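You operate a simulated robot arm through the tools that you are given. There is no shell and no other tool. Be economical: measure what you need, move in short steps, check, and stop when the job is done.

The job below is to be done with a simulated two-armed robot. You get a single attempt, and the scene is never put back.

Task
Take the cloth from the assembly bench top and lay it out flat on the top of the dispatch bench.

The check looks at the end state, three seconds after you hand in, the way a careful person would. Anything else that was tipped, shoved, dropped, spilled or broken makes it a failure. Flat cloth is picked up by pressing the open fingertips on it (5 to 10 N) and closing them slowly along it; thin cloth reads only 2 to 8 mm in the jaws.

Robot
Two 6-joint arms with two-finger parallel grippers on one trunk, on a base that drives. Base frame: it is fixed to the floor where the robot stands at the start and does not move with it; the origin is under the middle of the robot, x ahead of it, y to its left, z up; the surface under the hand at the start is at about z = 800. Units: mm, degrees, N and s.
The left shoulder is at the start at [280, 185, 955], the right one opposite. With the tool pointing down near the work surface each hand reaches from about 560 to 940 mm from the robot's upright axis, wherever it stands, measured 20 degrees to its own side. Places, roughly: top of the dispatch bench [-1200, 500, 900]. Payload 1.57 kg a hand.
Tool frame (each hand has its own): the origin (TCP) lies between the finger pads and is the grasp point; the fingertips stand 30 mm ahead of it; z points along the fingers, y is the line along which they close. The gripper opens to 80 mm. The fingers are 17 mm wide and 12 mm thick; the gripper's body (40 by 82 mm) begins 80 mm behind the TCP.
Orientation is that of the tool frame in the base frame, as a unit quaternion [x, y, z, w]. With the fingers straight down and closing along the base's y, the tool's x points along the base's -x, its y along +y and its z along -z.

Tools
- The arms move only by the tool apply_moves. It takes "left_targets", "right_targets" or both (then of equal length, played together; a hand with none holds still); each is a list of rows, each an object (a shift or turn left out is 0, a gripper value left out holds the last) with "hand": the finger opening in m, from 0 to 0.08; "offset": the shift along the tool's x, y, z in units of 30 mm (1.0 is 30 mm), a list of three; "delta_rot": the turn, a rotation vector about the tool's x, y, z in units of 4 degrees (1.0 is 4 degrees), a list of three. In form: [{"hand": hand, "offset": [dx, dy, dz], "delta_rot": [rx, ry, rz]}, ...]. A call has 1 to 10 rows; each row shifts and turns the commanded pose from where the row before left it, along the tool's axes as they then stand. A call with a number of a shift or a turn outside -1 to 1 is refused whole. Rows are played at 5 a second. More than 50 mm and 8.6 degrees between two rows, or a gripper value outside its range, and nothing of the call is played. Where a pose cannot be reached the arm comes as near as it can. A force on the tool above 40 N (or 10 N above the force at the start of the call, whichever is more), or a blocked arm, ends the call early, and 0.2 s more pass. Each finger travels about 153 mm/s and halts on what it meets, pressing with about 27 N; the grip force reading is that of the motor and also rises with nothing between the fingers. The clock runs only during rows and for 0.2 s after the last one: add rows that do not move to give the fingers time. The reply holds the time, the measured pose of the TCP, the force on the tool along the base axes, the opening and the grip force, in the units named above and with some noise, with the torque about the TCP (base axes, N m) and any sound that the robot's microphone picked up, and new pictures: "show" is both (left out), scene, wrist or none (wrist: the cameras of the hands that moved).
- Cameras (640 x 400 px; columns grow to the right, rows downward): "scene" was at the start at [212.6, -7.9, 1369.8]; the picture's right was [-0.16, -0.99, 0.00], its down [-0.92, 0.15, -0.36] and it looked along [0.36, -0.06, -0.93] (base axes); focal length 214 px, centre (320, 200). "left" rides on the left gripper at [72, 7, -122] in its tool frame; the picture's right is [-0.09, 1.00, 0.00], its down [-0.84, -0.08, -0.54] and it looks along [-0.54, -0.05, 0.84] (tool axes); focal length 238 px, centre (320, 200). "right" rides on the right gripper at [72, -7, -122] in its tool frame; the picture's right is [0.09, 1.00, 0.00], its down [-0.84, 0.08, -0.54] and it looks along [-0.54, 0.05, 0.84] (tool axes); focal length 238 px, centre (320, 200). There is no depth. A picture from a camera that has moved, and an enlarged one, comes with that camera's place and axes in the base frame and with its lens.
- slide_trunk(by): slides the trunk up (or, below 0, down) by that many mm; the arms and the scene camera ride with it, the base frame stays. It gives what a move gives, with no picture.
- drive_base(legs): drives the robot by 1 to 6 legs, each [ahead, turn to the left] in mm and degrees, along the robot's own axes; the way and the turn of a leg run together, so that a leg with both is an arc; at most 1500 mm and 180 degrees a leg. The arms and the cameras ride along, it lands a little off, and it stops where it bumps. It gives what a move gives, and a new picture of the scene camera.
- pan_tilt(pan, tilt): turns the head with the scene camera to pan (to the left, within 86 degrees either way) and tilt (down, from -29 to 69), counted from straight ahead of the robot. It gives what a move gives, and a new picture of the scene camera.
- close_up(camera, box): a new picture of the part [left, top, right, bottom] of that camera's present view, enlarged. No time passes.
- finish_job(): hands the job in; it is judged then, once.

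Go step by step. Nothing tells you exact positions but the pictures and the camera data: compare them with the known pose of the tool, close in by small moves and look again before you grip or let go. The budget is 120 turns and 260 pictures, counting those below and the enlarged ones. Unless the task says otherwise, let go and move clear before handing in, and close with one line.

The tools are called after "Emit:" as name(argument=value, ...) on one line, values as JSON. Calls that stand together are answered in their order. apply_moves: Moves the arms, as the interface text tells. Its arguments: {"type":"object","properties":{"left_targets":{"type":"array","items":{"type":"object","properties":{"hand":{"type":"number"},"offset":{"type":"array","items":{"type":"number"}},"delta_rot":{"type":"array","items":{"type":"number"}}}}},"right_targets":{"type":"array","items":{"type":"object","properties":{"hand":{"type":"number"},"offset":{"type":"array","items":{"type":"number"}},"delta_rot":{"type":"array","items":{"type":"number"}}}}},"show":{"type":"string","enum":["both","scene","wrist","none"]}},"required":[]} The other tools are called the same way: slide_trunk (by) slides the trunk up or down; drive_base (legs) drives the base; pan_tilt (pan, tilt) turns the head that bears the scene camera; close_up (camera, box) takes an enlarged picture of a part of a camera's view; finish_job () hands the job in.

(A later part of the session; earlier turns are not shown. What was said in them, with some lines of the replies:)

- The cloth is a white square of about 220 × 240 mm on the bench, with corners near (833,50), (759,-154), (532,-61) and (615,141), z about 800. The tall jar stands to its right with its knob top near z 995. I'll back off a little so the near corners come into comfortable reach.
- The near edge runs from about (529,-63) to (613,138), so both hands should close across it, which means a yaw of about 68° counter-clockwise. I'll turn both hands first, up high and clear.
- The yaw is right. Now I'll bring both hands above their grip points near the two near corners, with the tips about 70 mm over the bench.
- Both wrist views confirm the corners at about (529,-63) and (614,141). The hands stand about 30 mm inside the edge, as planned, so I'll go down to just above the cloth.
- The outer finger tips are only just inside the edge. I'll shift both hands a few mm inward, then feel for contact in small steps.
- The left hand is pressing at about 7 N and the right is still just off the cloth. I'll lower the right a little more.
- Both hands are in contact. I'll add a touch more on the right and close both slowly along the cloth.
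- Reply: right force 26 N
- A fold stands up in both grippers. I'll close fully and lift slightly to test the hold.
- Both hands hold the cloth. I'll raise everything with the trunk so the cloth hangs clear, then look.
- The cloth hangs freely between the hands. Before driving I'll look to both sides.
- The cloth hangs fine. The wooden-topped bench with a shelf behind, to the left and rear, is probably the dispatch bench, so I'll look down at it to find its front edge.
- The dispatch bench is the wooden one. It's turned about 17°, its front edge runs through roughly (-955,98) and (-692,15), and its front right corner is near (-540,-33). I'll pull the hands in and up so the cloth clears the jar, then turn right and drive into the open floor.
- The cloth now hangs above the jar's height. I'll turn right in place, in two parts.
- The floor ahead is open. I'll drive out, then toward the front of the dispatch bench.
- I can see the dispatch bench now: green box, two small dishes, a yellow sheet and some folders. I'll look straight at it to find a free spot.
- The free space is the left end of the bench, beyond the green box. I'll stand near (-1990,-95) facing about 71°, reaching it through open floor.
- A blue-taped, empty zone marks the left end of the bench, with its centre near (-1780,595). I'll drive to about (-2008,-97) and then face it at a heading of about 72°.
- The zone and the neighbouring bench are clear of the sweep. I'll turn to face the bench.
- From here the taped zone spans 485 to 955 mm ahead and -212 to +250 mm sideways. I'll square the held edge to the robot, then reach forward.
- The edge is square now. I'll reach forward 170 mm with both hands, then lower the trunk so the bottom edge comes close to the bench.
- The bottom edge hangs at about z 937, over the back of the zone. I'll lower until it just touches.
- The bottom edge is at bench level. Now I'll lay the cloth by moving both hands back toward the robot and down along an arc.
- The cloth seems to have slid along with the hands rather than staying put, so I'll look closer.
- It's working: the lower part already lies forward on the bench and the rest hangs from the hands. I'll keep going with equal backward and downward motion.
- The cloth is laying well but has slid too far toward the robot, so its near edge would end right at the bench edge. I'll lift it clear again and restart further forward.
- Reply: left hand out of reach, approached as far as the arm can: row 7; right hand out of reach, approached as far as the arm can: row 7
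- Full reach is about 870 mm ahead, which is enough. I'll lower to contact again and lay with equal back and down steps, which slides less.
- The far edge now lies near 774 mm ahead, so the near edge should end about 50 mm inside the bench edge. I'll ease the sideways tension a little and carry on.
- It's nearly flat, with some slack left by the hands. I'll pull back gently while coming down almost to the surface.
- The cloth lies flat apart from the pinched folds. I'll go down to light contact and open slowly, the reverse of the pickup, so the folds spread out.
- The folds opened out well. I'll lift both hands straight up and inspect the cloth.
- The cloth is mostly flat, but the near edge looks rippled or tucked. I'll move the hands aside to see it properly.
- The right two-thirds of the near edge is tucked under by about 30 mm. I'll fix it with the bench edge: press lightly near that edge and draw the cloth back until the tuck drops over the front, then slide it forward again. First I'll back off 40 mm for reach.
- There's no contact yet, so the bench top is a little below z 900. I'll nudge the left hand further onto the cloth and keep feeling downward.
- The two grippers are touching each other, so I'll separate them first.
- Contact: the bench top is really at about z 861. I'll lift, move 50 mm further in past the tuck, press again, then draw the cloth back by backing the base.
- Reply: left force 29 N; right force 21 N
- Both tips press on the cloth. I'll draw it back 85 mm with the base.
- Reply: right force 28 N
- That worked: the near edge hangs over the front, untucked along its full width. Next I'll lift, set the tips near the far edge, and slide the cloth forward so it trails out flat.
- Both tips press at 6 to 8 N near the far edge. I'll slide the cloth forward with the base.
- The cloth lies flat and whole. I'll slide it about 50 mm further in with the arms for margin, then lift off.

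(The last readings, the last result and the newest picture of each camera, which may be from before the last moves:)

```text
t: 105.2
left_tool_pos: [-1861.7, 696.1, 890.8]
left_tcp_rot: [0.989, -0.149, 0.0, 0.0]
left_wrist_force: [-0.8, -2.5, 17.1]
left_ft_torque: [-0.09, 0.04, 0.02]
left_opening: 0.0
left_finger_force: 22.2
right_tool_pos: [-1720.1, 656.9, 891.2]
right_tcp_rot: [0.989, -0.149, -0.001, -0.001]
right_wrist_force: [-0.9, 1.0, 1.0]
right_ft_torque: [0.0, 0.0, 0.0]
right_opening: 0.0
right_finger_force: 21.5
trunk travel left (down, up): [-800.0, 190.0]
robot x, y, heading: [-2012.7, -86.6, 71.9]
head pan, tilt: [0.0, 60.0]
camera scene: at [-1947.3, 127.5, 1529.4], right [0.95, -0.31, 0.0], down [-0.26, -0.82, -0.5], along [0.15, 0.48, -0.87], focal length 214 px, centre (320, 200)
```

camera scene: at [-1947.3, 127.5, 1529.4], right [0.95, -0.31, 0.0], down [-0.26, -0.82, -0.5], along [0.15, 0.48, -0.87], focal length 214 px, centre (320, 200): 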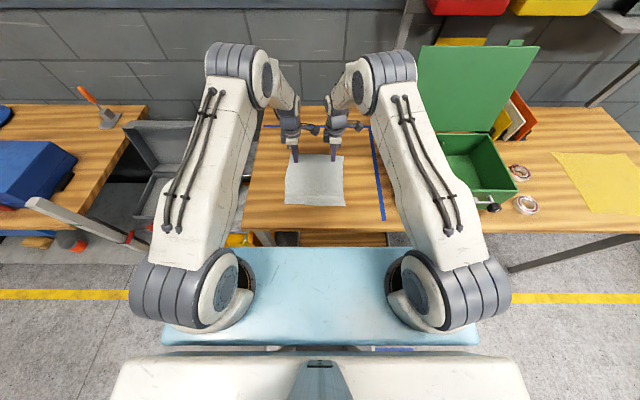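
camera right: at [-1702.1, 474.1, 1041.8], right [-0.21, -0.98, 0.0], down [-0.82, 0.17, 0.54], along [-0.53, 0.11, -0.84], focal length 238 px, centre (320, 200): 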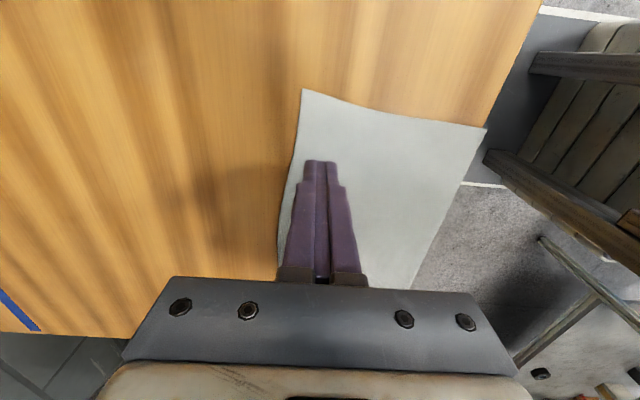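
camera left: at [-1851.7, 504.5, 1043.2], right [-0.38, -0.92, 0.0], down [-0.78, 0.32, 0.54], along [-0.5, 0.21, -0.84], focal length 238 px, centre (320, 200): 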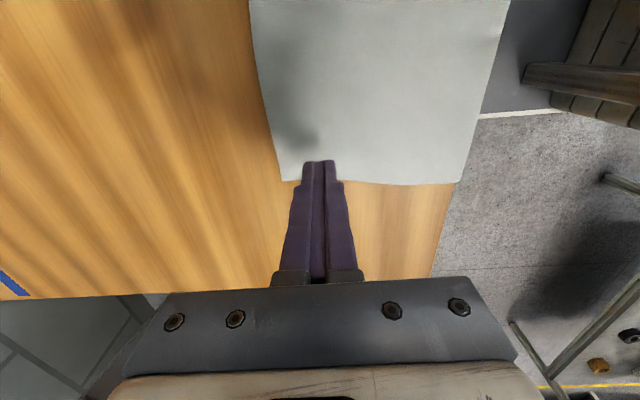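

It slid in cleanly. I'll lift both hands well clear and inspect.

Emit:
apply_moves(left_targets=[{"offset": [0, 0, -0.3]}, {"offset": [0, 0, -1]}, {"offset": [0, 0, -1]}, {"offset": [0, 0, -1]}, {"offset": [0, 0, -1]}, {"offset": [-1, 0, -1]}, {"offset": [-1, 0, -1]}, {"offset": [-1, 0, 0]}, {}], right_targets=[{"offset": [0, 0, -0.3]}, {"offset": [0, 0, -1]}, {"offset": [0, 0, -1]}, {"offset": [0, 0, -1]}, {"offset": [0, 0, -1]}, {"offset": [0.6, 0.5, -1]}, {"offset": [0.6, 0.5, -1]}, {"offset": [0.6, 0.5, 0]}, {}], show="both")

Emit:
close_up(camera="scene", box=[240, 140, 400, 240])

```text
t: 107.2
left_tool_pos: [-1946.9, 722.7, 1079.2]
left_tcp_rot: [0.989, -0.149, 0.0, -0.001]
left_wrist_force: [0.3, 0.6, 0.0]
left_ft_torque: [0.01, 0.01, 0.01]
left_opening: 0.1
left_finger_force: 20.9
right_tool_pos: [-1679.7, 598.2, 1080.0]
right_tcp_rot: [0.989, -0.149, -0.001, -0.001]
right_wrist_force: [0.5, 0.5, -0.4]
right_ft_torque: [-0.03, 0.02, -0.02]
right_opening: 0.1
right_finger_force: 21.4
trunk travel left (down, up): [-800.0, 190.0]
robot x, y, heading: [-2015.8, -84.0, 72.1]
head pan, tilt: [0.0, 60.0]
camera scene: at [-1947.2, 128.4, 1529.1], right [0.95, -0.31, 0.0], down [-0.26, -0.82, -0.5], along [0.15, 0.48, -0.87], focal length 214 px, centre (320, 200)
camera right: at [-1609.9, 581.9, 1201.7], right [-0.21, -0.98, 0.0], down [-0.82, 0.17, 0.54], along [-0.53, 0.11, -0.84], focal length 238 px, centre (320, 200)
camera left: at [-1881.0, 694.4, 1202.8], right [-0.38, -0.92, 0.0], down [-0.78, 0.32, 0.54], along [-0.5, 0.21, -0.84], focal length 238 px, centre (320, 200)
```

scene: 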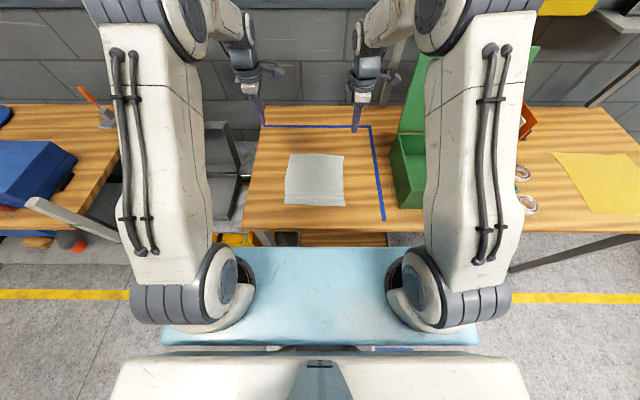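
right: 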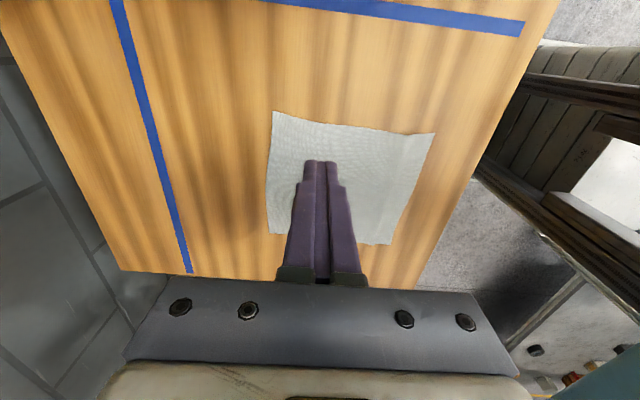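
left: 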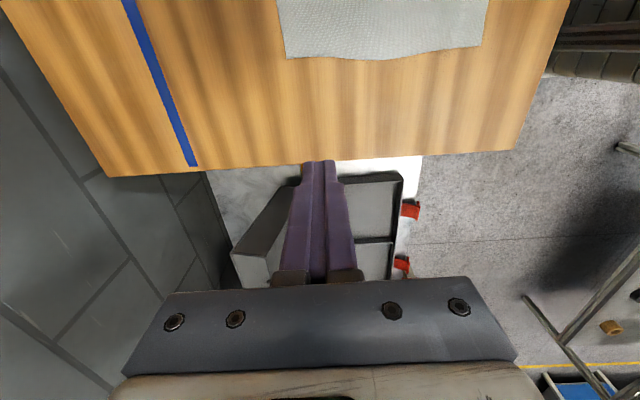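

```text
4.00 times, centred on (320, 190) of scene
camera zoom: at [-1947.2, 128.4, 1529.1], right [0.95, -0.31, 0.0], down [-0.26, -0.82, -0.5], along [0.15, 0.48, -0.87], focal length 858 px, centre (320, 240)
```

zoom: 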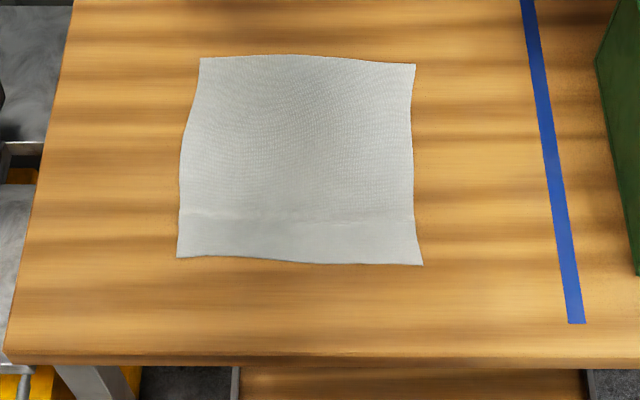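

The cloth lies flat and fully spread inside the taped zone, well in from the bench edges. Both hands are clear and nothing else looks disturbed, so I'm handing in.

Emit:
finish_job()

```text
The job is handed in.
```

The cloth is laid out flat on top of the dispatch bench, with only a faint crease, both hands are clear, and nothing else looks to have been moved.
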